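You operate a simulated robot arm through the tools that you are given. There is no shell and no other tool.

You run a simulated robot arm. Do the job below in one go: nothing can be reset, and whatever is moved stays where it is left.

Task
Run the spool marked x3 out in yellow cup 6, then stand it in grey cup 6.
Fine: take it from the grey cups; feed lever over to spools for the run and back to coil after. Where these are worked on the way, their far stop is far enough and under half their travel is too little: feed lever.

Only the result counts: the job must be done as asked and must still hold three seconds after the hand-in. Knocking over, shifting, dropping, spilling or breaking anything else fails it.

Robot
A 6-joint arm with a three-finger gripper, fixed in place. Base frame: the origin is at the foot of the arm, x ahead of it, y to its left, z up. Readings come in mm, degrees, newtons and seconds.
Its first joint turns from -166.0 to 166.0 degrees. Payload 4.89 kg.
The TCP is the grasp point between the finger pads, 30 mm short of the fingertips. In the tool frame z runs along the fingers and y along their closing line. Largest opening 164 mm; the body of the gripper starts 125 mm behind the TCP.
Orientation is told as [roll, pitch, yaw] about the base's x, y, z axes, in that order, counted from this pose: with the fingers straight down and closing along the base's y, the tool's x points along the base's -x, its y along +y and its z along -z.

Tools
- The arm moves only by the tool step_arm. Its argument "deltas" is a list that holds one entry, the list of rows, each a list of 7 numbers: the shift along the tool's x, y, z in units of 40 mm (1.0 is 40 mm), then the turn, a rotation vector about the tool's x, y, z in units of 5 degrees (1.0 is 5 degrees), then the finger opening in mm, from 0 to 164. In form: [[[dx, dy, dz, wx, wy, wz, claw], ...]]. A call has 1 to 20 rows; each row shifts and turns the commanded pose from where the row before left it, along the tool's axes as they then stand. A call with a number of a shift or a turn outside -1 to 1 is refused whole. A row lasts 0.2 s, in which the tool goes at most 50 mm and 8.6 degrees; a call with a longer step from one row to the next is refused whole, and so is a gripper value outside its range. Where a pose cannot be reached the arm comes as near as it can. A force on the tool above 40 N (or 10 N above the force at the start of the call, whichever is more), or a blocked arm, ends the call early, and 0.2 s more pass. Each finger travels about 108 mm/s and halts on what it meets, pressing with about 21 N; the grip force reading is that of the motor and also rises with nothing between the fingers. The clock runs only during rows and for 0.2 s after the last one: add rows that do not move to give the fingers time. It gives the time, the measured TCP pose, the force on the tool (base axes), the opening and the grip force at its end, in the units of the frame above (readings bear some noise), with the torque about the TCP (base axes, N m) and any sound that the robot's microphone picked up, and new pictures: "pictures" is both (left out), scene, wrist or none.
- Cameras (640 x 400 px; columns grow to the right, rows downward): "scene" is fixed at [49.3, 500.8, 1628.5]; the picture's right is [-0.40, -0.92, 0.00], its down [-0.59, 0.26, -0.76] and it looks along [0.70, -0.30, -0.65] (base axes); focal length 353 px, centre (320, 200). "wrist" rides on the gripper at [76, -2, -152] in the tool frame; the picture's right is [0.02, 1.00, 0.00], its down [-0.88, 0.02, -0.47] and it looks along [-0.47, 0.01, 0.88] (tool axes); focal length 247 px, centre (320, 200). There is no depth. A picture from a camera that has moved, and an enlarged one, comes with that camera's place and axes in the base frame and with its lens.
- move_column(by): slides the trunk up (or, below 0, down) by that many mm; the arm rides with it, the base frame stays. It gives what a move gives, with no picture.
- zoom(camera, box): a new picture of the part [left, top, right, bottom] of that camera's present view, enlarged. The clock stands still meanwhile.
- job_done(): hands the job in; it is judged then, once.

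Nothing tells you positions but the pictures and the camera data. Unless the task says otherwise, let go and move clear before handing in.

The tools are called after "Call:" by a JSON object that holds its "name" and its "arguments". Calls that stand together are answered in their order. step_arm: Moves the arm, as the interface text tells. Its arguments: {"type":"object","properties":{"deltas":{"type":"array","items":{"type":"array","items":{"type":"array","items":{"type":"number"}}}},"pictures":{"type":"string","enum":["both","scene","wrist","none"]}},"required":["deltas"]} The other tools are called the same way: move_column (by) slides the trunk up or down; zoom (camera, box) takes an enlarged picture of a part of a camera's view; job_done () hands the job in.

At the start:

```text
time: 0.0
tool_pos: [615.5, 7.7, 1247.1]
ee_rot: [0.1, 0.0, 0.0]
contact_force: [-0.8, -0.2, 0.7]
torque: [-0.01, 0.02, 0.05]
opening: 164.3
grasp_force: 0.0
trunk travel left (down, up): [-125.0, 265.0]
```

scene: 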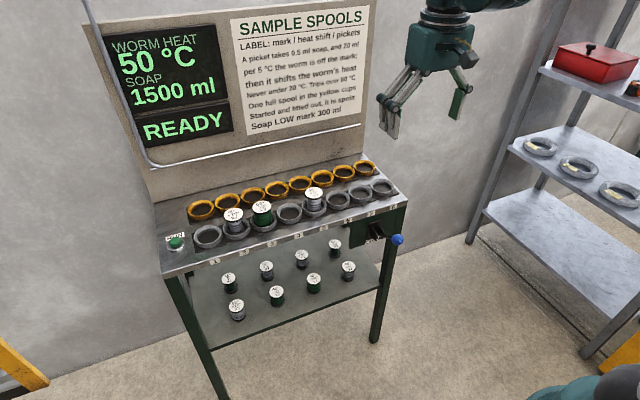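
wrist: 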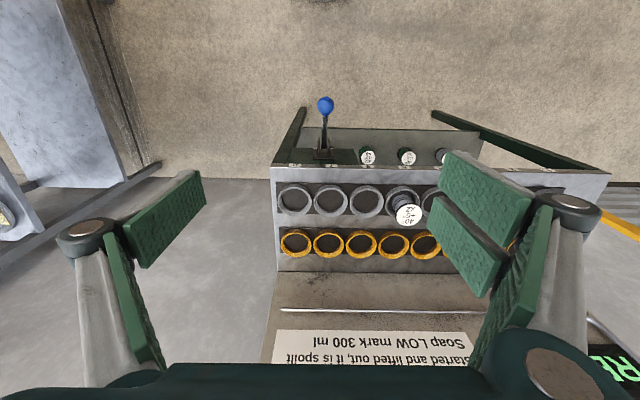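

I see a bench with a row of yellow cups at the back, grey cups in front holding three spools, a blue-knobbed lever on the right and a green button on the left. I will zoom in to read the notice, the labels and the spool marks before moving.

Call:
{"name": "zoom", "arguments": {"camera": "scene", "box": [225, 0, 385, 140]}}

Call:
{"name": "zoom", "arguments": {"camera": "scene", "box": [150, 150, 290, 250]}}

Call:
{"name": "zoom", "arguments": {"camera": "scene", "box": [270, 140, 410, 250]}}

Call:
{"name": "zoom", "arguments": {"camera": "wrist", "box": [260, 80, 480, 220]}}

Call:
{"name": "zoom", "arguments": {"camera": "scene", "box": [80, 0, 240, 150]}}

Call:
{"name": "zoom", "arguments": {"camera": "scene", "box": [200, 225, 380, 335]}}

```text
2.86 times, centred on (305, 70) of scene
camera zoom: at [49.3, 500.8, 1628.5], right [-0.4, -0.92, 0.0], down [-0.59, 0.26, -0.76], along [0.7, -0.3, -0.65], focal length 1010 px, centre (363, 571)
```

zoom: 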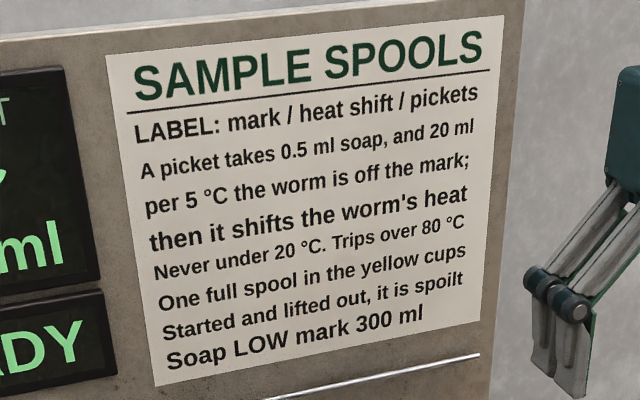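

```text
4.00 times, centred on (220, 200) of scene
camera zoom: at [49.3, 500.8, 1628.5], right [-0.4, -0.92, 0.0], down [-0.59, 0.26, -0.76], along [0.7, -0.3, -0.65], focal length 1413 px, centre (720, 200)
```

zoom: 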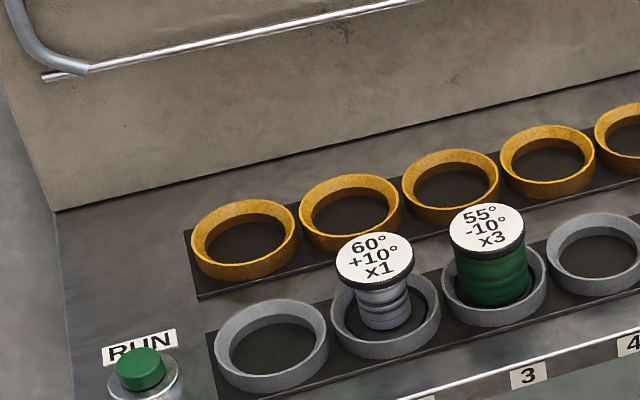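

```text
3.64 times, centred on (340, 195) of scene
camera zoom: at [49.3, 500.8, 1628.5], right [-0.4, -0.92, 0.0], down [-0.59, 0.26, -0.76], along [0.7, -0.3, -0.65], focal length 1285 px, centre (247, 218)
```

zoom: 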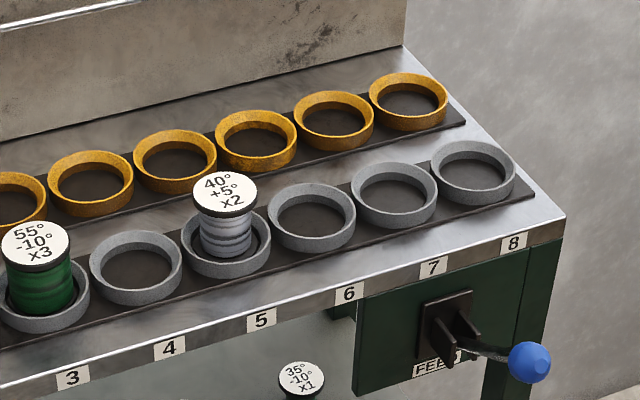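

```text
2.86 times, centred on (370, 150) of wrist
camera zoom: at [539.3, 5.3, 1400.9], right [-0.02, 1.0, 0.0], down [0.88, 0.02, 0.47], along [0.47, 0.01, -0.88], focal length 706 px, centre (177, 343)
```

zoom: 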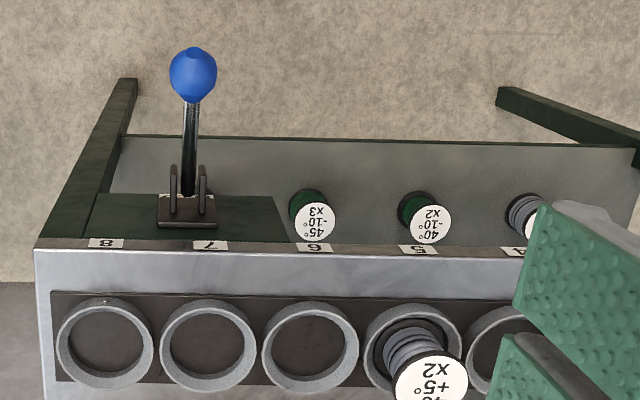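

```text
2.67 times, centred on (160, 75) of scene
camera zoom: at [49.3, 500.8, 1628.5], right [-0.4, -0.92, 0.0], down [-0.59, 0.26, -0.76], along [0.7, -0.3, -0.65], focal length 942 px, centre (747, 533)
```

zoom: 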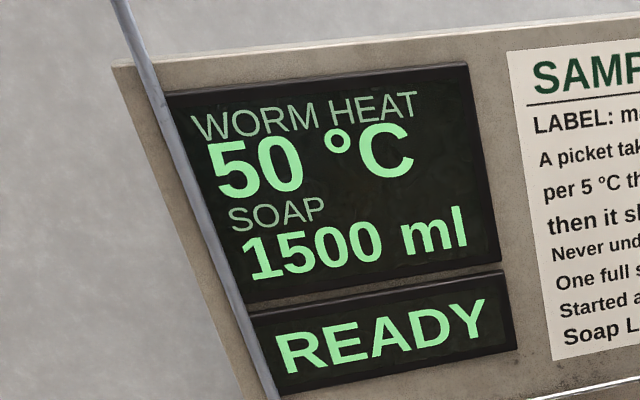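

```text
3.56 times, centred on (290, 280) of scene
camera zoom: at [49.3, 500.8, 1628.5], right [-0.4, -0.92, 0.0], down [-0.59, 0.26, -0.76], along [0.7, -0.3, -0.65], focal length 1256 px, centre (427, -84)
```

zoom: 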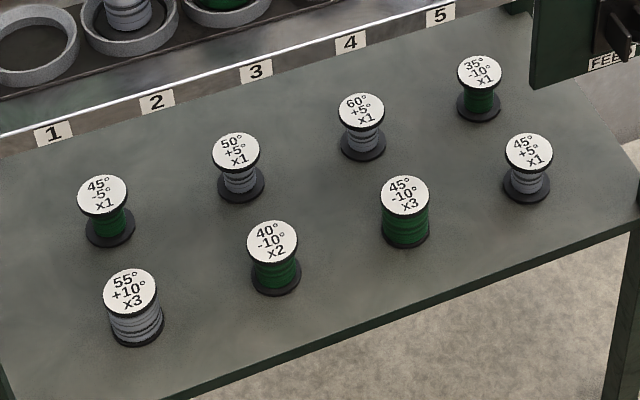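

The x3 spool on the grey cups is the green one in grey cup 3, labelled 55° / -10° / x3. Worm heat is 50 °C and soap 1500 ml, so the run fits. I'll look closer at the feed lever, the RUN button and the cup rows.

Call:
{"name": "zoom", "arguments": {"camera": "scene", "box": [340, 205, 420, 255]}}

Call:
{"name": "zoom", "arguments": {"camera": "wrist", "box": [280, 90, 370, 150]}}

Call:
{"name": "zoom", "arguments": {"camera": "scene", "box": [150, 215, 230, 265]}}

Call:
{"name": "zoom", "arguments": {"camera": "scene", "box": [210, 175, 310, 240]}}

```text
8.00 times, centred on (380, 230) of scene
camera zoom: at [49.3, 500.8, 1628.5], right [-0.4, -0.92, 0.0], down [-0.59, 0.26, -0.76], along [0.7, -0.3, -0.65], focal length 2827 px, centre (-160, -40)
```

zoom: 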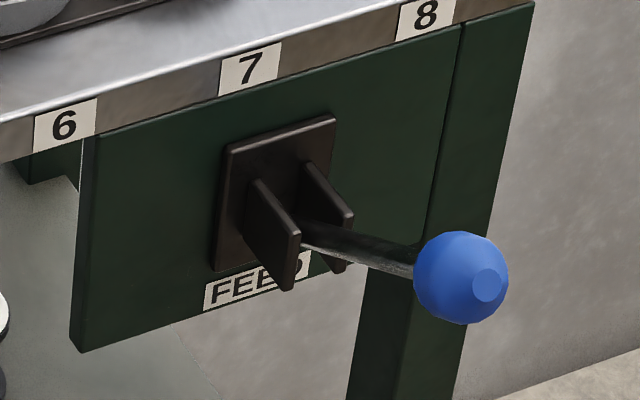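

```text
6.67 times, centred on (325, 120) of wrist
camera zoom: at [539.3, 5.3, 1400.9], right [-0.02, 1.0, 0.0], down [0.88, 0.02, 0.47], along [0.47, 0.01, -0.88], focal length 1646 px, centre (287, 733)
```

zoom: 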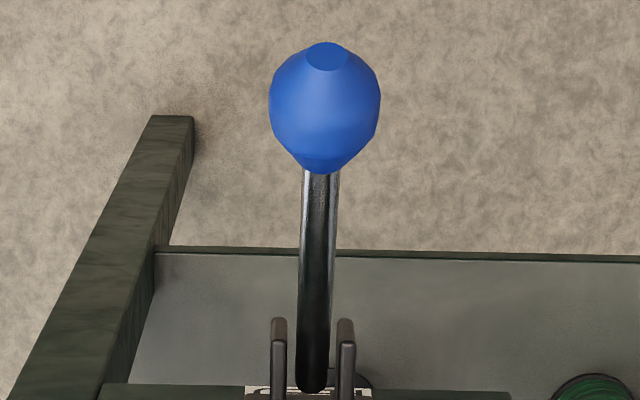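

```text
8.00 times, centred on (190, 240) of scene
camera zoom: at [49.3, 500.8, 1628.5], right [-0.4, -0.92, 0.0], down [-0.59, 0.26, -0.76], along [0.7, -0.3, -0.65], focal length 2827 px, centre (1360, -120)
```

zoom: 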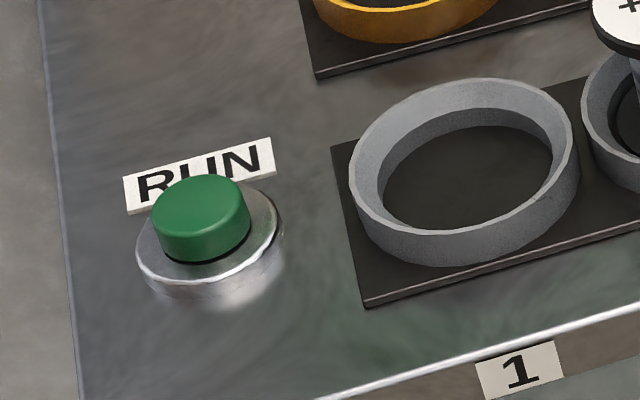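

```text
6.15 times, centred on (260, 208) of scene
camera zoom: at [49.3, 500.8, 1628.5], right [-0.4, -0.92, 0.0], down [-0.59, 0.26, -0.76], along [0.7, -0.3, -0.65], focal length 2174 px, centre (689, 154)
```

zoom: 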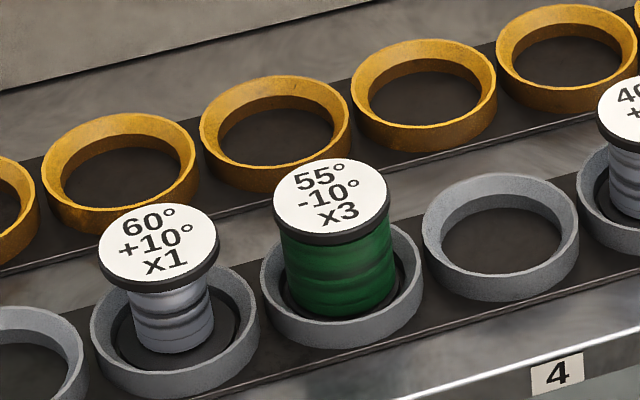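

The spool to take stands in grey cup 3, at about (800, 358) with its top near z 960. Grey row is at x≈800 and the yellow row at x≈922, with about 80 mm between cups. I move above the spool, staying high, and look.

Call:
{"name": "step_arm", "arguments": {"deltas": [[[-0.4625, 0.875, 0.25, 0, 0, 0, 164], [-0.4625, 0.875, 0.25, 0, 0, 0, 164], [-0.4625, 0.875, 0.25, 0, 0, 0, 164], [-0.4625, 0.875, 0.25, 0, 0, 0, 164], [-0.4625, 0.875, 0.25, 0, 0, 0, 164], [-0.4625, 0.875, 0.25, 0, 0, 0, 164], [-0.4625, 0.875, 0.25, 0, 0, 0, 164], [-0.4625, 0.875, 0.25, 0, 0, 0, 164], [-0.4625, 0.875, 0.25, 0, 0, 0, 164], [-0.4625, 0.875, 0.25, 0, 0, 0, 164], [0, 0, 0, 0, 0, 0, 164], [0, 0, 0, 0, 0, 0, 164]]], "pictures": "both"}}

```text
time: 2.6
tool_pos: [801.4, 358.9, 1145.2]
ee_rot: [0.1, 0.1, 0.0]
contact_force: [1.0, 0.5, -0.7]
torque: [-0.1, 0.08, 0.0]
opening: 164.0
grasp_force: 0.0
trunk travel left (down, up): [-125.0, 265.0]
camera wrist: at [724.5, 356.5, 1299.0], right [-0.02, 1.0, 0.0], down [0.88, 0.02, 0.47], along [0.47, 0.01, -0.88], focal length 247 px, centre (320, 200)
```

scene: 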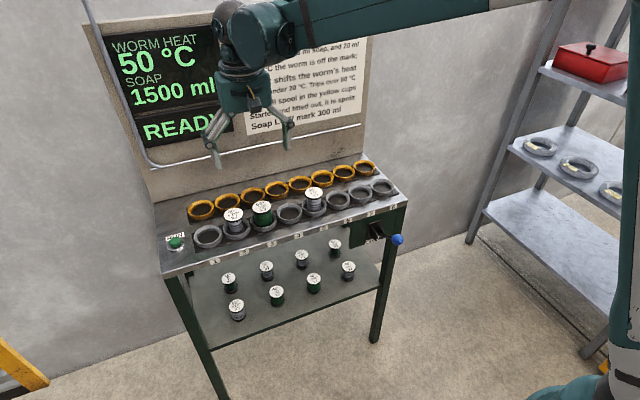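
wrist: 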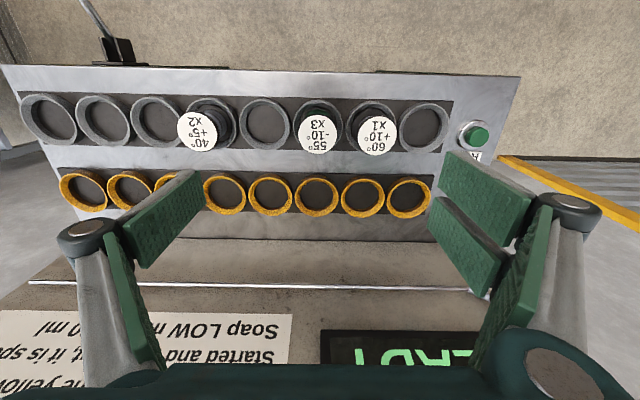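

I can see the whole bench top from above now. I zoom in to measure cup centres, the spool and the button.

Call:
{"name": "zoom", "arguments": {"camera": "wrist", "box": [240, 60, 520, 235]}}

Call:
{"name": "zoom", "arguments": {"camera": "wrist", "box": [0, 60, 280, 235]}}

```text
2.29 times, centred on (380, 148) of wrist
camera zoom: at [724.5, 356.5, 1299.0], right [-0.02, 1.0, 0.0], down [0.88, 0.02, 0.47], along [0.47, 0.01, -0.88], focal length 564 px, centre (183, 320)
```

zoom: 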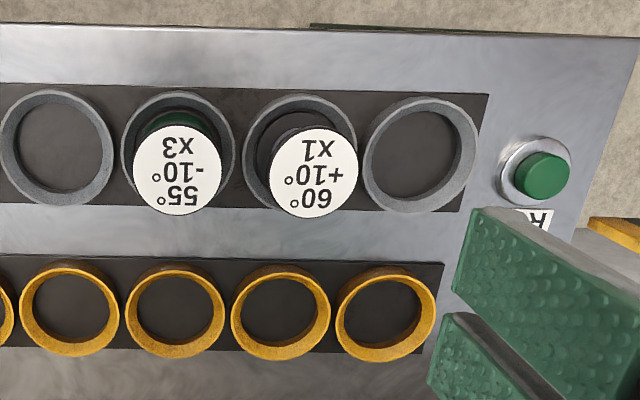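

```text
2.29 times, centred on (140, 148) of wrist
camera zoom: at [724.5, 356.5, 1299.0], right [-0.02, 1.0, 0.0], down [0.88, 0.02, 0.47], along [0.47, 0.01, -0.88], focal length 564 px, centre (731, 320)
```

zoom: 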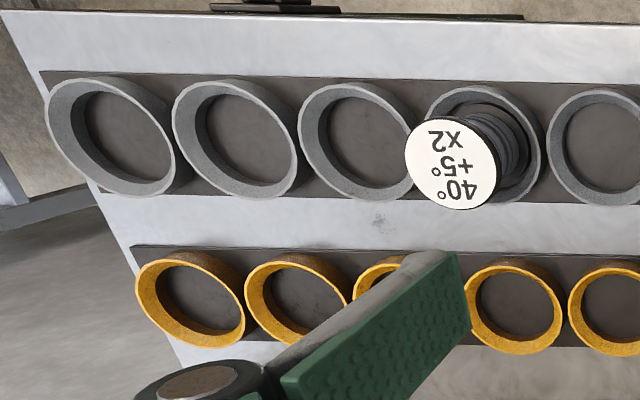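

Grey cup 3 comes out at about (802, 356) with the spool top at z≈965 and cup rims near z 920. I turn the hand 90° so that the fingers close along x, clear of the neighbouring spool, and come down to z≈1065.

Call:
{"name": "step_arm", "arguments": {"deltas": [[[0, 0, 0.11, 0, 0, 1, 164], [0, 0, 0.11, 0, 0, 1, 160], [0, 0, 0.11, 0, 0, 1, 150], [0, 0, 0.11, 0, 0, 1, 140], [0, 0, 0.11, 0, 0, 1, 130], [0, 0, 0.11, 0, 0, 1, 120], [0, 0, 0.11, 0, 0, 1, 110], [0, 0, 0.11, 0, 0, 1, 100], [0, 0, 0.11, 0, 0, 1, 95], [0, 0, 0.11, 0, 0, 1, 95], [0, 0, 0.11, 0, 0, 1, 95], [0, 0, 0.11, 0, 0, 1, 95], [0, 0, 0.11, 0, 0, 1, 95], [0, 0, 0.11, 0, 0, 1, 95], [0, 0, 0.11, 0, 0, 1, 95], [0, 0, 0.11, 0, 0, 1, 95], [0, 0, 0.11, 0, 0, 1, 95], [0, 0, 0.11, 0, 0, 1, 95], [0, 0, 0, 0, 0, 0, 95], [0, 0, 0, 0, 0, 0, 95]]], "pictures": "both"}}

```text
time: 6.8
tool_pos: [800.2, 355.8, 1069.6]
ee_rot: [0.0, 0.0, -90.1]
contact_force: [0.1, -0.2, 0.2]
torque: [-0.04, -0.03, 0.01]
opening: 95.0
grasp_force: 0.1
trunk travel left (down, up): [-125.0, 265.0]
camera wrist: at [798.8, 433.0, 1221.6], right [1.0, 0.02, 0.0], down [0.02, -0.88, 0.47], along [0.01, -0.47, -0.88], focal length 247 px, centre (320, 200)
```

scene: 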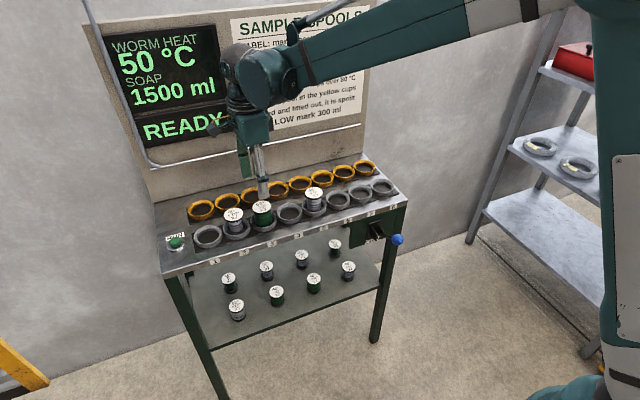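
wrist: 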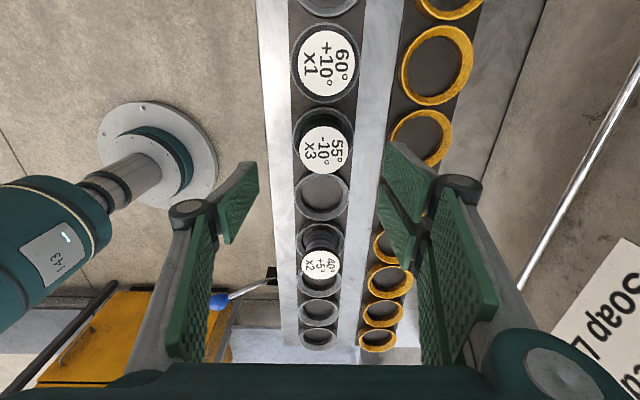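

The hand is over the spool with the fingers along x. I zoom on the spool to check the centring before I go down.

Call:
{"name": "zoom", "arguments": {"camera": "wrist", "box": [260, 90, 400, 180]}}

Call:
{"name": "zoom", "arguments": {"camera": "scene", "box": [210, 160, 310, 240]}}

```text
4.44 times, centred on (330, 135) of wrist
camera zoom: at [798.8, 433.0, 1221.6], right [1.0, 0.02, 0.0], down [0.02, -0.88, 0.47], along [0.01, -0.47, -0.88], focal length 1098 px, centre (276, 489)
```

zoom: 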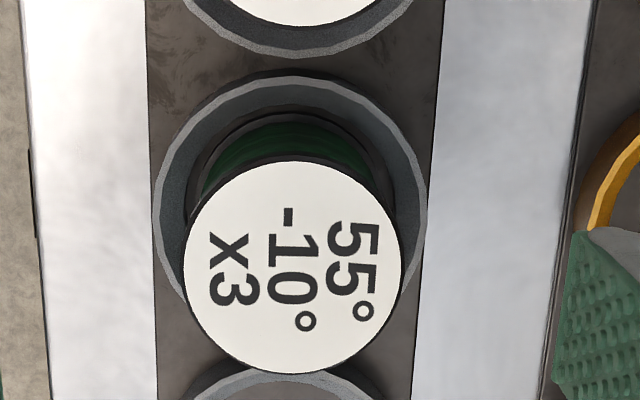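

```text
5.00 times, centred on (260, 200) of scene
camera zoom: at [49.3, 500.8, 1628.5], right [-0.4, -0.92, 0.0], down [-0.59, 0.26, -0.76], along [0.7, -0.3, -0.65], focal length 1767 px, centre (620, 200)
```

zoom: 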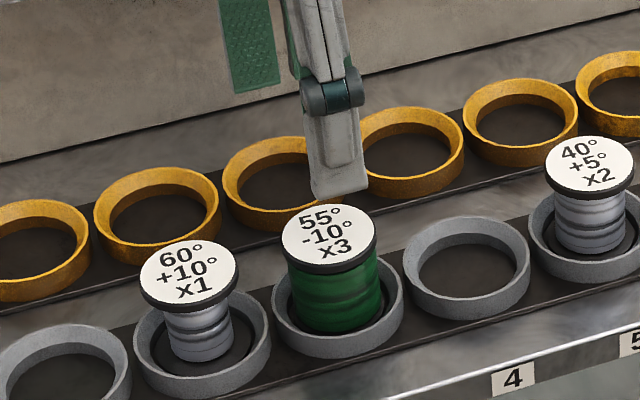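

The spool sits about 3 mm further out in x than the TCP, which is otherwise well centred. I correct this and lower to just above the disc.

Call:
{"name": "step_arm", "arguments": {"deltas": [[[-0.02, 0.08, 0.3, 0, 0, 0, 95], [0, 0, 0.4, 0, 0, 0, 95], [0, 0, 0.4, 0, 0, 0, 95], [0, 0, 0.4, 0, 0, 0, 95], [0, 0, 0, 0, 0, 0, 95], [0, 0, 0, 0, 0, 0, 95]]], "pictures": "both"}}

Call:
{"name": "zoom", "arguments": {"camera": "scene", "box": [210, 160, 310, 240]}}

```text
time: 8.2
tool_pos: [804.5, 354.0, 1009.4]
ee_rot: [0.0, 0.0, -90.0]
contact_force: [-0.1, 0.3, 0.3]
torque: [-0.05, -0.01, 0.0]
opening: 94.9
grasp_force: 0.1
trunk travel left (down, up): [-125.0, 265.0]
camera wrist: at [802.3, 431.3, 1162.0], right [1.0, 0.02, 0.0], down [0.02, -0.88, 0.47], along [0.01, -0.47, -0.88], focal length 247 px, centre (320, 200)
```

scene: 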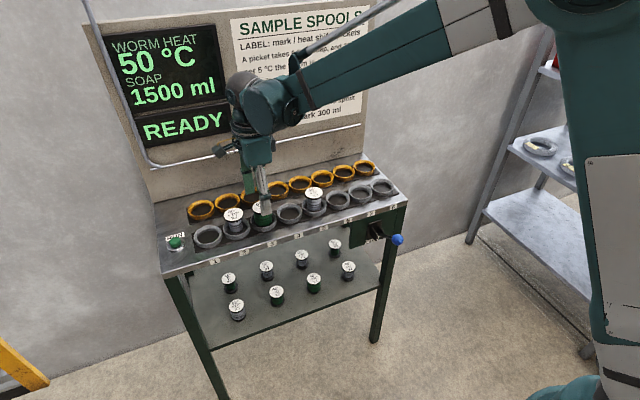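
wrist: 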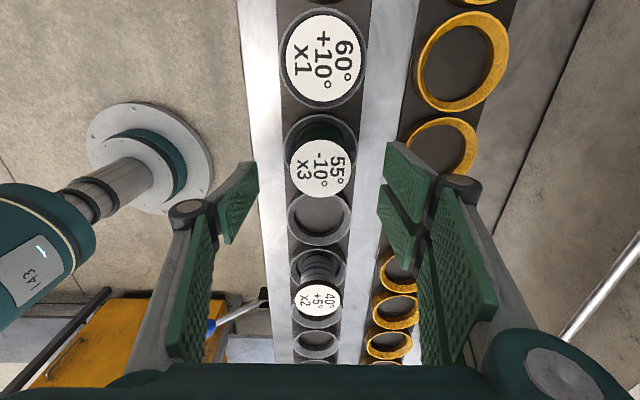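

```text
5.00 times, centred on (260, 200) of scene
camera zoom: at [49.3, 500.8, 1628.5], right [-0.4, -0.92, 0.0], down [-0.59, 0.26, -0.76], along [0.7, -0.3, -0.65], focal length 1767 px, centre (620, 200)
```

zoom: 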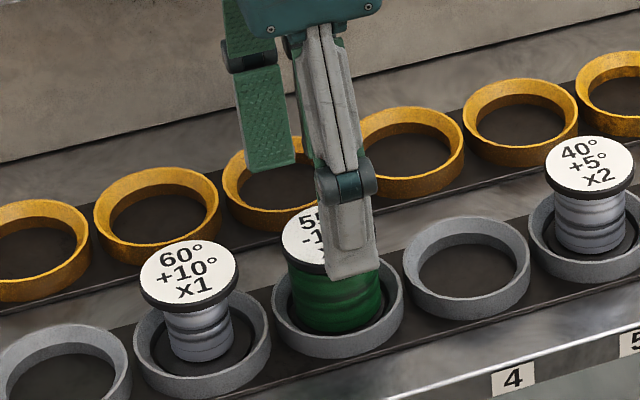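

The fingers straddle the spool and the neighbours are clear. I lower about 46 mm, keeping the tips above the cup rim, and close on the spool.

Call:
{"name": "step_arm", "arguments": {"deltas": [[[0.04, 0, 0.3, 0, 0, 0, 95], [0, 0, 0.3, 0, 0, 0, 95], [0, 0, 0.3, 0, 0, 0, 95], [0, 0, 0.25, 0, 0, 0, 95], [0, 0, 0, 0, 0, 0, 95], [0, 0, 0, 0, 0, 0, 95]]], "pictures": "both"}}

Call:
{"name": "zoom", "arguments": {"camera": "scene", "box": [210, 160, 310, 240]}}

Call:
{"name": "zoom", "arguments": {"camera": "wrist", "box": [180, 90, 480, 280]}}

```text
time: 9.6
tool_pos: [803.8, 359.0, 962.6]
ee_rot: [0.0, 0.0, -90.1]
contact_force: [-0.1, 0.8, 0.0]
torque: [-0.02, 0.0, 0.03]
opening: 95.0
grasp_force: 0.0
trunk travel left (down, up): [-125.0, 265.0]
camera wrist: at [802.7, 434.4, 1116.1], right [1.0, 0.02, 0.0], down [0.02, -0.88, 0.47], along [0.01, -0.47, -0.88], focal length 247 px, centre (320, 200)
```

scene: 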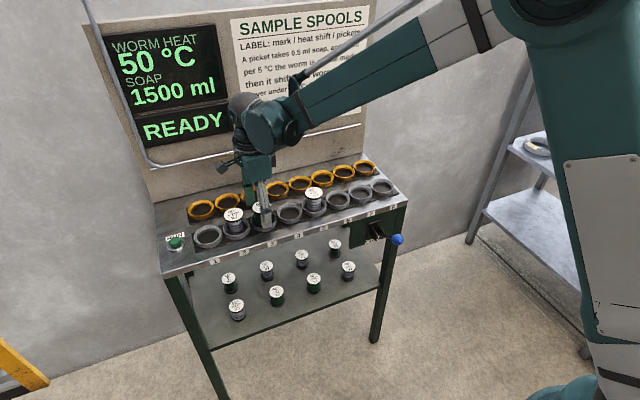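
wrist: 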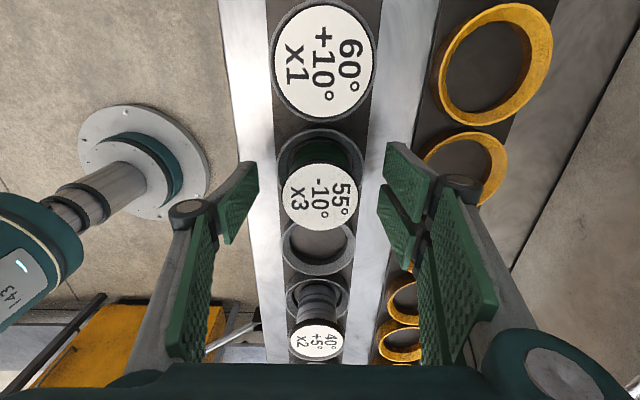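

```text
5.00 times, centred on (260, 200) of scene
camera zoom: at [49.3, 500.8, 1628.5], right [-0.4, -0.92, 0.0], down [-0.59, 0.26, -0.76], along [0.7, -0.3, -0.65], focal length 1767 px, centre (620, 200)
```

zoom: 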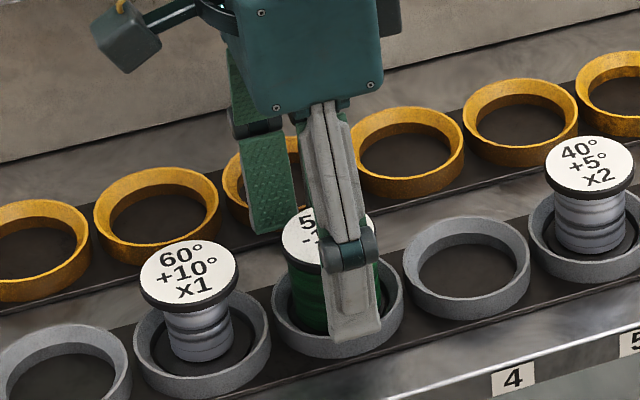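

```text
2.11 times, centred on (330, 185) of wrist
camera zoom: at [802.7, 434.4, 1116.1], right [1.0, 0.02, 0.0], down [0.02, -0.88, 0.47], along [0.01, -0.47, -0.88], focal length 520 px, centre (299, 232)
```

zoom: 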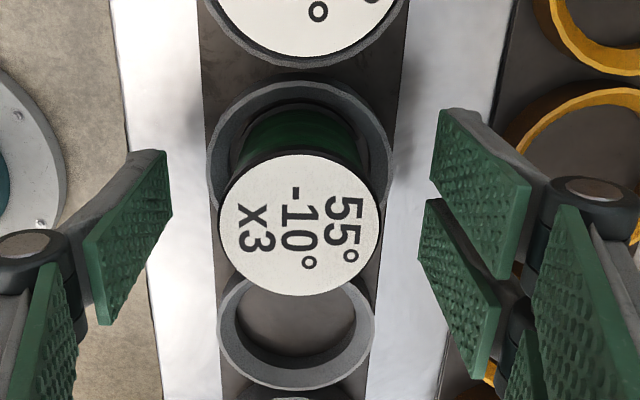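

Tips are about 10 mm above the rim and the spool is centred between the pads. I close now.

Call:
{"name": "step_arm", "arguments": {"deltas": [[[0, 0, 0, 0, 0, 0, 60], [0, 0, 0, 0, 0, 0, 40], [0, 0, 0, 0, 0, 0, 30], [0, 0, 0, 0, 0, 0, 30], [0, 0, 0, 0, 0, 0, 30]]], "pictures": "both"}}

Call:
{"name": "zoom", "arguments": {"camera": "scene", "box": [210, 160, 310, 240]}}

```text
time: 10.8
tool_pos: [804.0, 358.2, 962.3]
ee_rot: [-0.1, 0.0, -90.0]
contact_force: [1.2, -0.4, 0.0]
torque: [-0.04, -0.1, 0.02]
opening: 52.1
grasp_force: 20.8
trunk travel left (down, up): [-125.0, 265.0]
camera wrist: at [802.7, 434.4, 1116.1], right [1.0, 0.02, 0.0], down [0.02, -0.88, 0.47], along [0.01, -0.47, -0.88], focal length 247 px, centre (320, 200)
```

scene: 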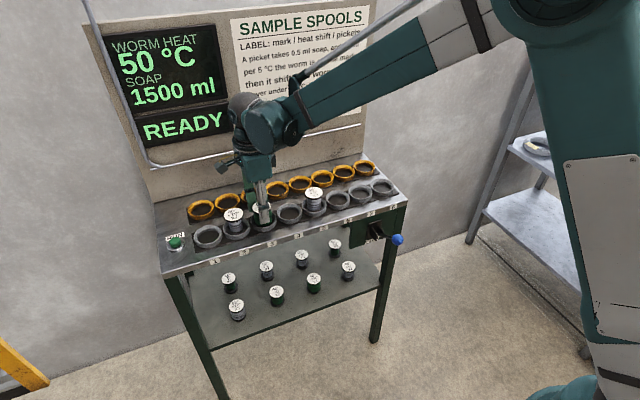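
wrist: 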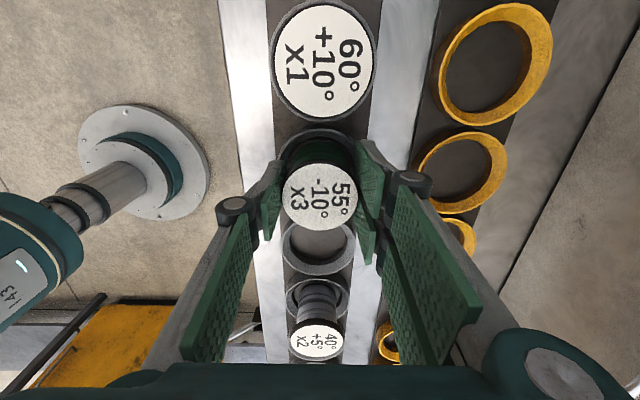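

```text
5.00 times, centred on (260, 200) of scene
camera zoom: at [49.3, 500.8, 1628.5], right [-0.4, -0.92, 0.0], down [-0.59, 0.26, -0.76], along [0.7, -0.3, -0.65], focal length 1767 px, centre (620, 200)
```

zoom: 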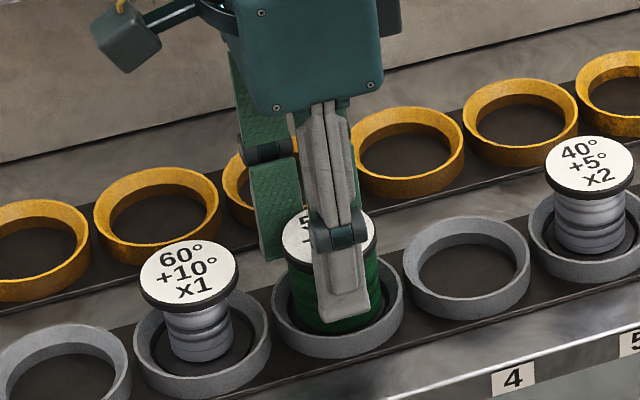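

The spool is gripped at 52 mm opening with 21 N. I lift it straight up and watch that it hangs level.

Call:
{"name": "step_arm", "arguments": {"deltas": [[[0, 0, -0.15, 0, 0, 0, 30], [0, 0, -0.2, 0, 0, 0, 30], [0, 0, -0.3, 0, 0, 0, 30], [0, 0, -0.35, 0, 0, 0, 30], [0, 0, -0.35, 0, 0, 0, 30], [0, 0, -0.35, 0, 0, 0, 30], [0, 0, -0.35, 0, 0, 0, 30], [0, 0, -0.35, 0, 0, 0, 30], [0, 0, -0.35, 0, 0, 0, 30], [0, 0, -0.25, 0, 0, 0, 30], [0, 0, 0, 0, 0, 0, 30], [0, 0, 0, 0, 0, 0, 30]]], "pictures": "both"}}

Call:
{"name": "zoom", "arguments": {"camera": "scene", "box": [200, 130, 320, 230]}}

```text
time: 13.4
tool_pos: [806.0, 357.9, 1081.9]
ee_rot: [0.0, 0.0, -90.1]
contact_force: [-0.8, 0.2, -2.3]
torque: [0.02, -0.01, -0.01]
opening: 52.2
grasp_force: 21.3
trunk travel left (down, up): [-125.0, 265.0]
camera wrist: at [803.0, 433.9, 1235.3], right [1.0, 0.02, 0.0], down [0.02, -0.88, 0.47], along [0.01, -0.47, -0.88], focal length 247 px, centre (320, 200)
```

scene: 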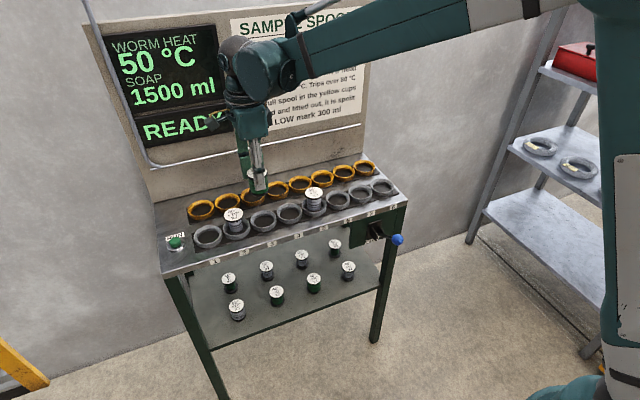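
wrist: 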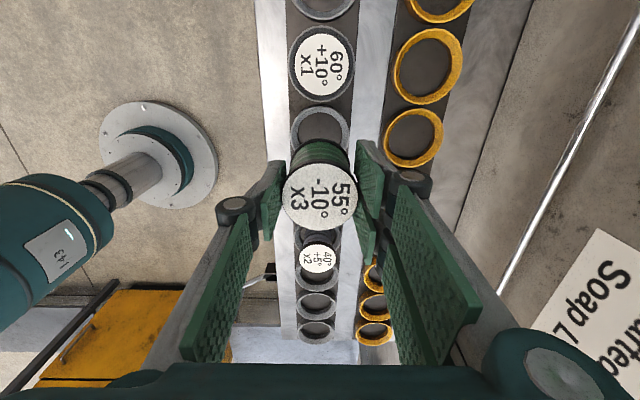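

```text
4.00 times, centred on (260, 180) of scene
camera zoom: at [49.3, 500.8, 1628.5], right [-0.4, -0.92, 0.0], down [-0.59, 0.26, -0.76], along [0.7, -0.3, -0.65], focal length 1413 px, centre (560, 280)
```

zoom: 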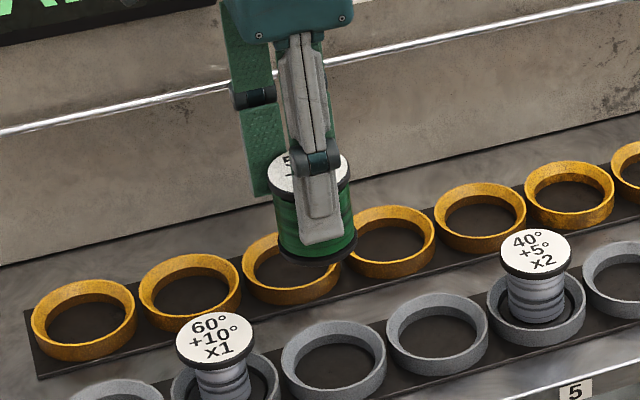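

The spool hangs level and free. I zoom on the far cups to locate yellow 6 while it is visible past the finger.

Call:
{"name": "zoom", "arguments": {"camera": "wrist", "box": [280, 220, 420, 350]}}

Call:
{"name": "zoom", "arguments": {"camera": "scene", "box": [260, 150, 410, 240]}}

```text
3.08 times, centred on (350, 285) of wrist
camera zoom: at [803.0, 433.9, 1235.3], right [1.0, 0.02, 0.0], down [0.02, -0.88, 0.47], along [0.01, -0.47, -0.88], focal length 760 px, centre (228, -62)
```

zoom: 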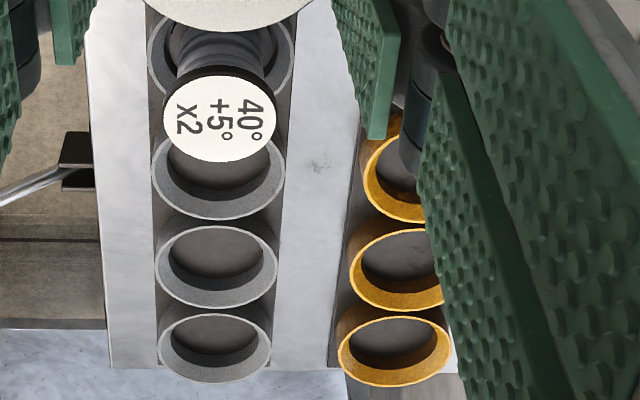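

```text
4.27 times, centred on (335, 195) of scene
camera zoom: at [49.3, 500.8, 1628.5], right [-0.4, -0.92, 0.0], down [-0.59, 0.26, -0.76], along [0.7, -0.3, -0.65], focal length 1508 px, centre (256, 221)
```

zoom: 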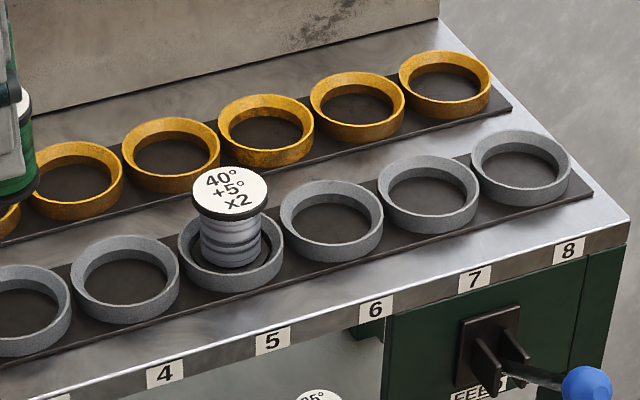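

Yellow 6 comes out at about (919, 115) and grey 6 at (802, 115). I carry the spool across at height in front of yellow 6 first, then turn the hand back.

Call:
{"name": "step_arm", "arguments": {"deltas": [[[-0.3, 0.05, 0, 0, 0, 0, 30], [-0.5, 0.1, 0, 0, 0, 0, 30], [-0.6, 0.1, 0, 0, 0, 0, 30], [-0.6, 0.1, 0, 0, 0, 0, 30], [-0.6, 0.1, 0, 0, 0, 0, 30], [-0.6, 0.1, 0, 0, 0, 0, 30], [-0.6, 0.1, 0, 0, 0, 0, 30], [-0.6, 0.1, 0, 0, 0, 0, 30], [-0.6, 0.1, 0, 0, 0, 0, 30], [-0.55, 0.1, 0, 0, 0, 0, 30], [-0.5, 0.05, 0, 0, 0, 0, 30], [0, 0, 0, 0, 0, 0, 30], [0, 0, 0, 0, 0, 0, 30]]], "pictures": "none"}}

Call:
{"name": "step_arm", "arguments": {"deltas": [[[0, 0, 0, 0, 0, -1, 30], [0, 0, 0, 0, 0, -1, 30], [0, 0, 0, 0, 0, -1, 30], [0, 0, 0, 0, 0, -1, 30], [0, 0, 0, 0, 0, -1, 30], [0, 0, 0, 0, 0, -1, 30], [0, 0, 0, 0, 0, -1, 30], [0, 0, 0, 0, 0, -1, 30], [0, 0, 0, 0, 0, -1, 30], [0, 0, 0, 0, 0, -1, 30], [0, 0, 0, 0, 0, -1, 30], [0, 0, 0, 0, 0, -1, 30], [0, 0, 0, 0, 0, -1, 30], [0, 0, 0, 0, 0, -1, 30], [0, 0, 0, 0, 0, -1, 30], [0, 0, 0, 0, 0, -1, 30], [0, 0, 0, 0, 0, -1, 30], [0, 0, 0, 0, 0, -1, 30], [0, 0, 0, 0, 0, 0, 30], [0, 0, 0, 0, 0, 0, 30]]], "pictures": "both"}}

```text
time: 16.2
tool_pos: [845.8, 116.4, 1084.0]
ee_rot: [0.0, 0.0, -90.1]
contact_force: [-0.3, 0.5, -3.0]
torque: [0.03, -0.01, -0.02]
opening: 52.1
grasp_force: 20.8
trunk travel left (down, up): [-125.0, 265.0]
```

```text
time: 20.4
tool_pos: [845.9, 116.4, 1082.8]
ee_rot: [0.0, 0.0, 0.1]
contact_force: [0.0, -0.1, -3.1]
torque: [0.0, 0.01, 0.01]
opening: 52.0
grasp_force: 21.3
trunk travel left (down, up): [-125.0, 265.0]
camera wrist: at [767.8, 114.3, 1235.8], right [-0.02, 1.0, 0.0], down [0.88, 0.02, 0.47], along [0.47, 0.01, -0.88], focal length 247 px, centre (320, 200)
```

scene: 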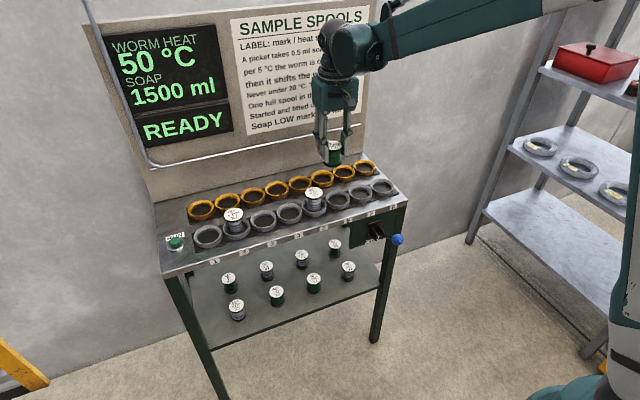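
wrist: 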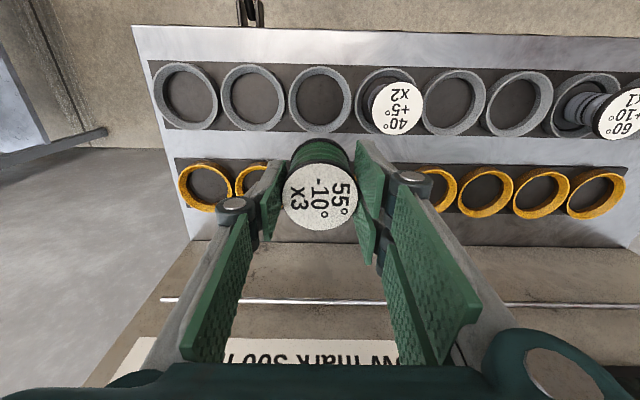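

I zoom the wrist view to measure grey 6 and the yellow row relative to the hand.

Call:
{"name": "zoom", "arguments": {"camera": "wrist", "box": [130, 40, 410, 230]}}

Call:
{"name": "zoom", "arguments": {"camera": "wrist", "box": [360, 40, 640, 230]}}

```text
2.11 times, centred on (270, 135) of wrist
camera zoom: at [767.8, 114.3, 1235.8], right [-0.02, 1.0, 0.0], down [0.88, 0.02, 0.47], along [0.47, 0.01, -0.88], focal length 520 px, centre (425, 337)
```

zoom: 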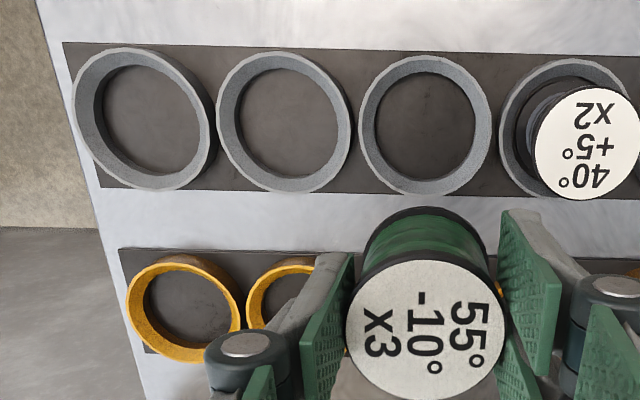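

```text
2.11 times, centred on (500, 135) of wrist
camera zoom: at [767.8, 114.3, 1235.8], right [-0.02, 1.0, 0.0], down [0.88, 0.02, 0.47], along [0.47, 0.01, -0.88], focal length 520 px, centre (-59, 337)
```

zoom: 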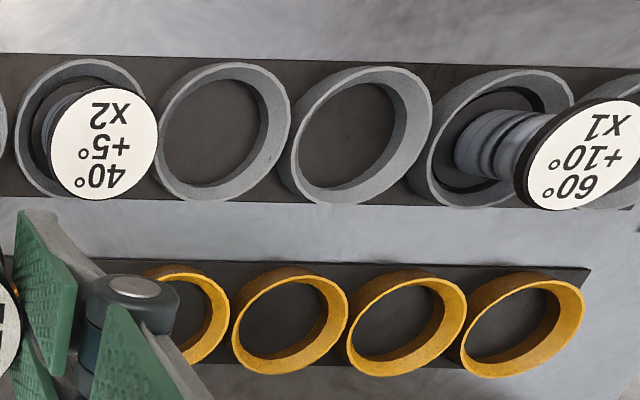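

Yellow 6 measures at about (918, 115), so the spool needs +75 mm in x and -1 mm in y. I move there at height and check in both cameras.

Call:
{"name": "step_arm", "arguments": {"deltas": [[[-0.3, 0, 0, 0, 0, 0, 30], [-0.4, 0, 0, 0, 0, 0, 30], [-0.4, -0.025, 0, 0, 0, 0, 30], [-0.4, 0, 0, 0, 0, 0, 30], [-0.375, 0, 0, 0, 0, 0, 30], [0, 0, 0.4, 0, 0, 0, 30], [0, 0, 0.4, 0, 0, 0, 30], [0, 0, 0.2, 0, 0, 0, 30], [0, 0, 0, 0, 0, 0, 30], [0, 0, 0, 0, 0, 0, 30]]], "pictures": "both"}}

Call:
{"name": "zoom", "arguments": {"camera": "scene", "box": [260, 120, 400, 210]}}

Call:
{"name": "zoom", "arguments": {"camera": "wrist", "box": [200, 80, 440, 230]}}

```text
time: 22.6
tool_pos: [918.8, 113.5, 1042.4]
ee_rot: [0.0, 0.0, 0.0]
contact_force: [0.2, 0.0, -2.6]
torque: [0.0, 0.08, -0.03]
opening: 52.2
grasp_force: 20.7
trunk travel left (down, up): [-125.0, 265.0]
camera wrist: at [842.0, 112.1, 1194.5], right [-0.02, 1.0, 0.0], down [0.88, 0.02, 0.47], along [0.47, 0.01, -0.88], focal length 247 px, centre (320, 200)
```

scene: 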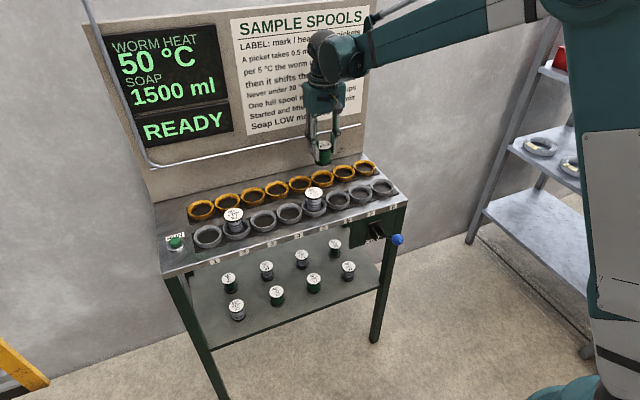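
wrist: 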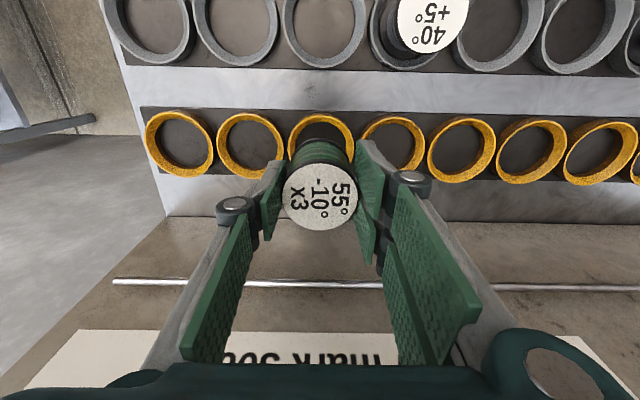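

```text
4.44 times, centred on (330, 165) of scene
camera zoom: at [49.3, 500.8, 1628.5], right [-0.4, -0.92, 0.0], down [-0.59, 0.26, -0.76], along [0.7, -0.3, -0.65], focal length 1570 px, centre (276, 356)
```

zoom: 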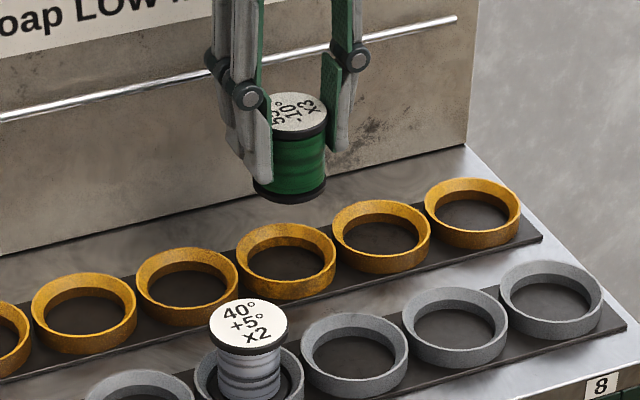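

```text
2.67 times, centred on (320, 155) of wrist
camera zoom: at [842.0, 112.1, 1194.5], right [-0.02, 1.0, 0.0], down [0.88, 0.02, 0.47], along [0.47, 0.01, -0.88], focal length 659 px, centre (320, 320)
```

zoom: 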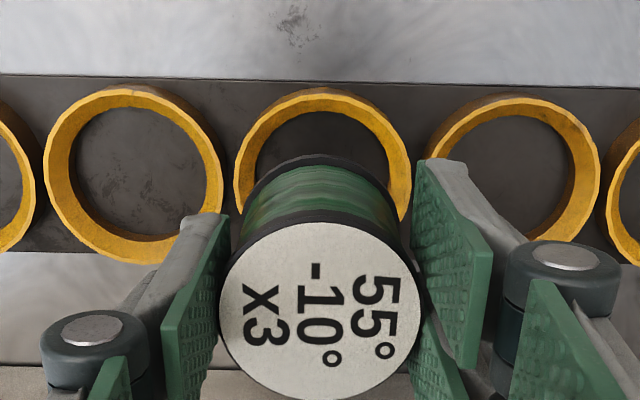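

The spool is over yellow 6 within about 1 mm. I lower it slowly into the cup.

Call:
{"name": "step_arm", "arguments": {"deltas": [[[-0.025, 0.02, 0.3, 0, 0, 0, 30], [0, 0, 0.3, 0, 0, 0, 30], [0, 0, 0.3, 0, 0, 0, 30], [0, 0, 0.3, 0, 0, 0, 30], [0, 0, 0.2, 0, 0, 0, 30], [0, 0, 0.2, 0, 0, 0, 30], [0, 0, 0.15, 0, 0, 0, 30], [0, 0, 0.1, 0, 0, 0, 30], [0, 0, 0, 0, 0, 0, 30], [0, 0, 0, 0, 0, 0, 30]]], "pictures": "both"}}

Call:
{"name": "zoom", "arguments": {"camera": "scene", "box": [270, 140, 380, 210]}}

Call:
{"name": "zoom", "arguments": {"camera": "wrist", "box": [200, 80, 440, 230]}}

```text
time: 24.8
tool_pos: [920.6, 115.0, 968.0]
ee_rot: [0.0, 0.1, 0.0]
contact_force: [0.4, 1.0, -2.5]
torque: [-0.01, 0.01, 0.0]
opening: 52.0
grasp_force: 21.4
trunk travel left (down, up): [-125.0, 265.0]
camera wrist: at [843.6, 114.3, 1121.2], right [-0.02, 1.0, 0.0], down [0.88, 0.02, 0.47], along [0.47, 0.01, -0.88], focal length 247 px, centre (320, 200)
```

scene: 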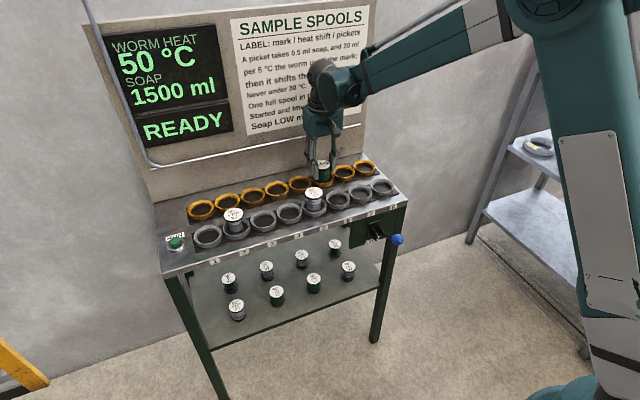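
wrist: 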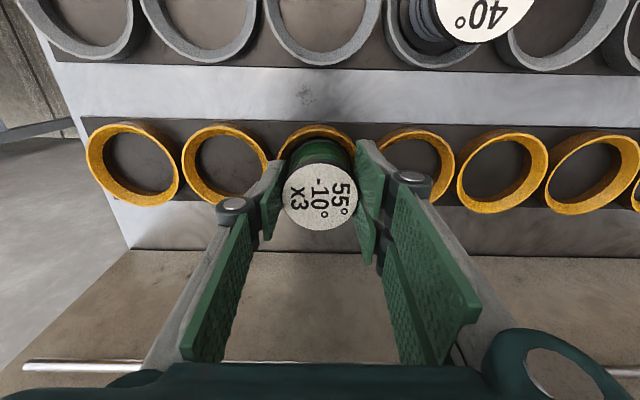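

```text
5.71 times, centred on (325, 175) of scene
camera zoom: at [49.3, 500.8, 1628.5], right [-0.4, -0.92, 0.0], down [-0.59, 0.26, -0.76], along [0.7, -0.3, -0.65], focal length 2019 px, centre (291, 343)
```

zoom: 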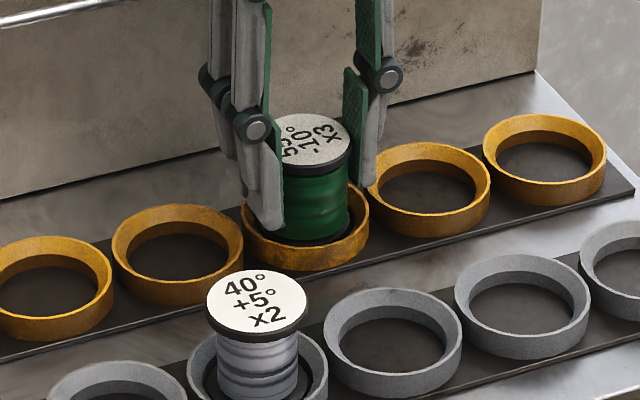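

```text
2.67 times, centred on (320, 155) of wrist
camera zoom: at [843.6, 114.3, 1121.2], right [-0.02, 1.0, 0.0], down [0.88, 0.02, 0.47], along [0.47, 0.01, -0.88], focal length 659 px, centre (320, 320)
```

zoom: 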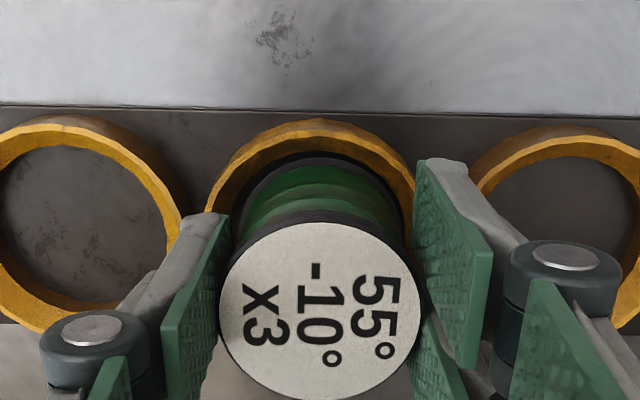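

The spool is inside the cup with about 5 mm to go; the force still shows its weight. I lower the rest in small steps.

Call:
{"name": "step_arm", "arguments": {"deltas": [[[0, 0, 0.06, 0, 0, 0, 30], [0, 0, 0.05, 0, 0, 0, 30], [0, 0, 0, 0, 0, 0, 30], [0, 0, 0, 0, 0, 0, 30]]], "pictures": "none"}}

```text
time: 25.8
tool_pos: [920.5, 115.4, 964.8]
ee_rot: [0.0, 0.0, 0.0]
contact_force: [0.3, 0.3, -2.5]
torque: [-0.05, 0.01, -0.03]
opening: 52.2
grasp_force: 21.1
trunk travel left (down, up): [-125.0, 265.0]
```

Call:
{"name": "step_arm", "arguments": {"deltas": [[[0, 0, 0.03, 0, 0, 0, 30], [0, 0, 0, 0, 0, 0, 30], [0, 0, 0, 0, 0, 0, 30]]], "pictures": "wrist"}}

```text
time: 26.6
tool_pos: [920.8, 115.1, 962.8]
ee_rot: [-0.1, 0.0, 0.0]
contact_force: [2.0, 0.8, 3.5]
torque: [0.08, -0.03, -0.03]
opening: 52.0
grasp_force: 20.7
trunk travel left (down, up): [-125.0, 265.0]
camera wrist: at [843.1, 113.6, 1116.2], right [-0.02, 1.0, 0.0], down [0.88, 0.02, 0.47], along [0.47, 0.01, -0.88], focal length 247 px, centre (320, 200)
```

wrist: 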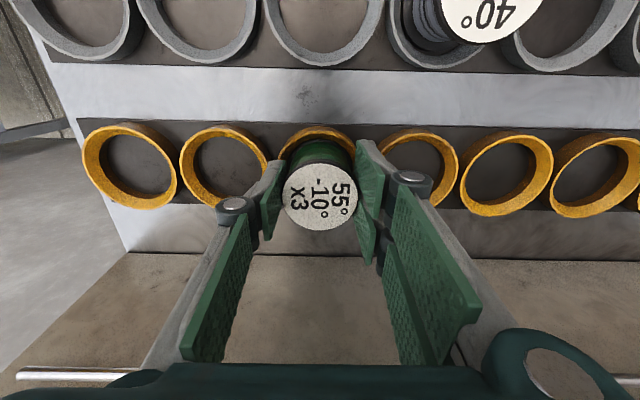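

The spool is seated, as the force has turned upward and the height matches the first grip. I open and rise clear.

Call:
{"name": "step_arm", "arguments": {"deltas": [[[0, 0, 0, 0, 0, 0, 60], [0, 0, 0, 0, 0, 0, 80], [0, 0, 0, 0, 0, 0, 90], [0, 0, 0, 0, 0, 0, 90], [0, 0, -0.3, 0, 0, 0, 90], [0, 0, -0.5, 0, 0, 0, 90], [0, 0, -0.7, 0, 0, 0, 90], [0, 0, -0.7, 0, 0, 0, 90], [0, 0, -0.7, 0, 0, 0, 90], [0, 0, -0.6, 0, 0, 0, 90], [0, 0, 0, 0, 0, 0, 90], [0, 0, 0, 0, 0, 0, 90]]], "pictures": "both"}}

Call:
{"name": "zoom", "arguments": {"camera": "scene", "box": [270, 140, 380, 210]}}

```text
time: 29.2
tool_pos: [921.4, 115.7, 1102.9]
ee_rot: [0.0, 0.0, 0.0]
contact_force: [-0.7, 0.1, 0.8]
torque: [0.0, -0.04, 0.02]
opening: 89.9
grasp_force: 0.0
trunk travel left (down, up): [-125.0, 265.0]
camera wrist: at [844.9, 113.7, 1255.8], right [-0.02, 1.0, 0.0], down [0.88, 0.02, 0.47], along [0.47, 0.01, -0.88], focal length 247 px, centre (320, 200)
```

scene: 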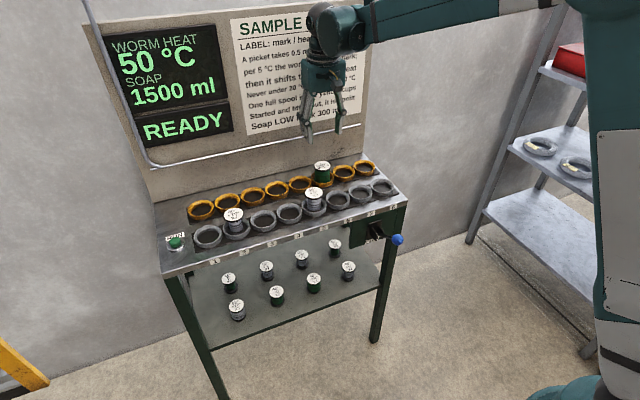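
wrist: 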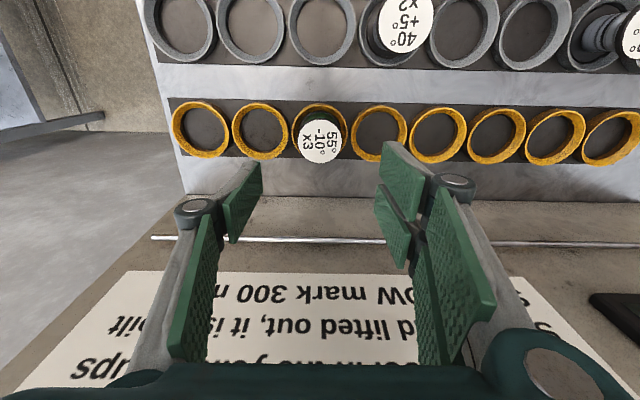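

```text
5.71 times, centred on (325, 175) of scene
camera zoom: at [49.3, 500.8, 1628.5], right [-0.4, -0.92, 0.0], down [-0.59, 0.26, -0.76], along [0.7, -0.3, -0.65], focal length 2019 px, centre (291, 343)
```

zoom: 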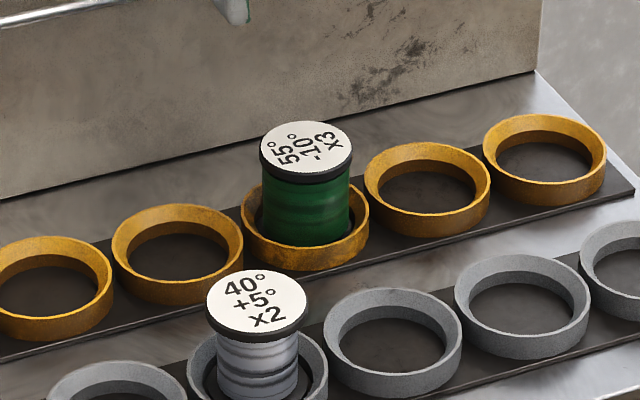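

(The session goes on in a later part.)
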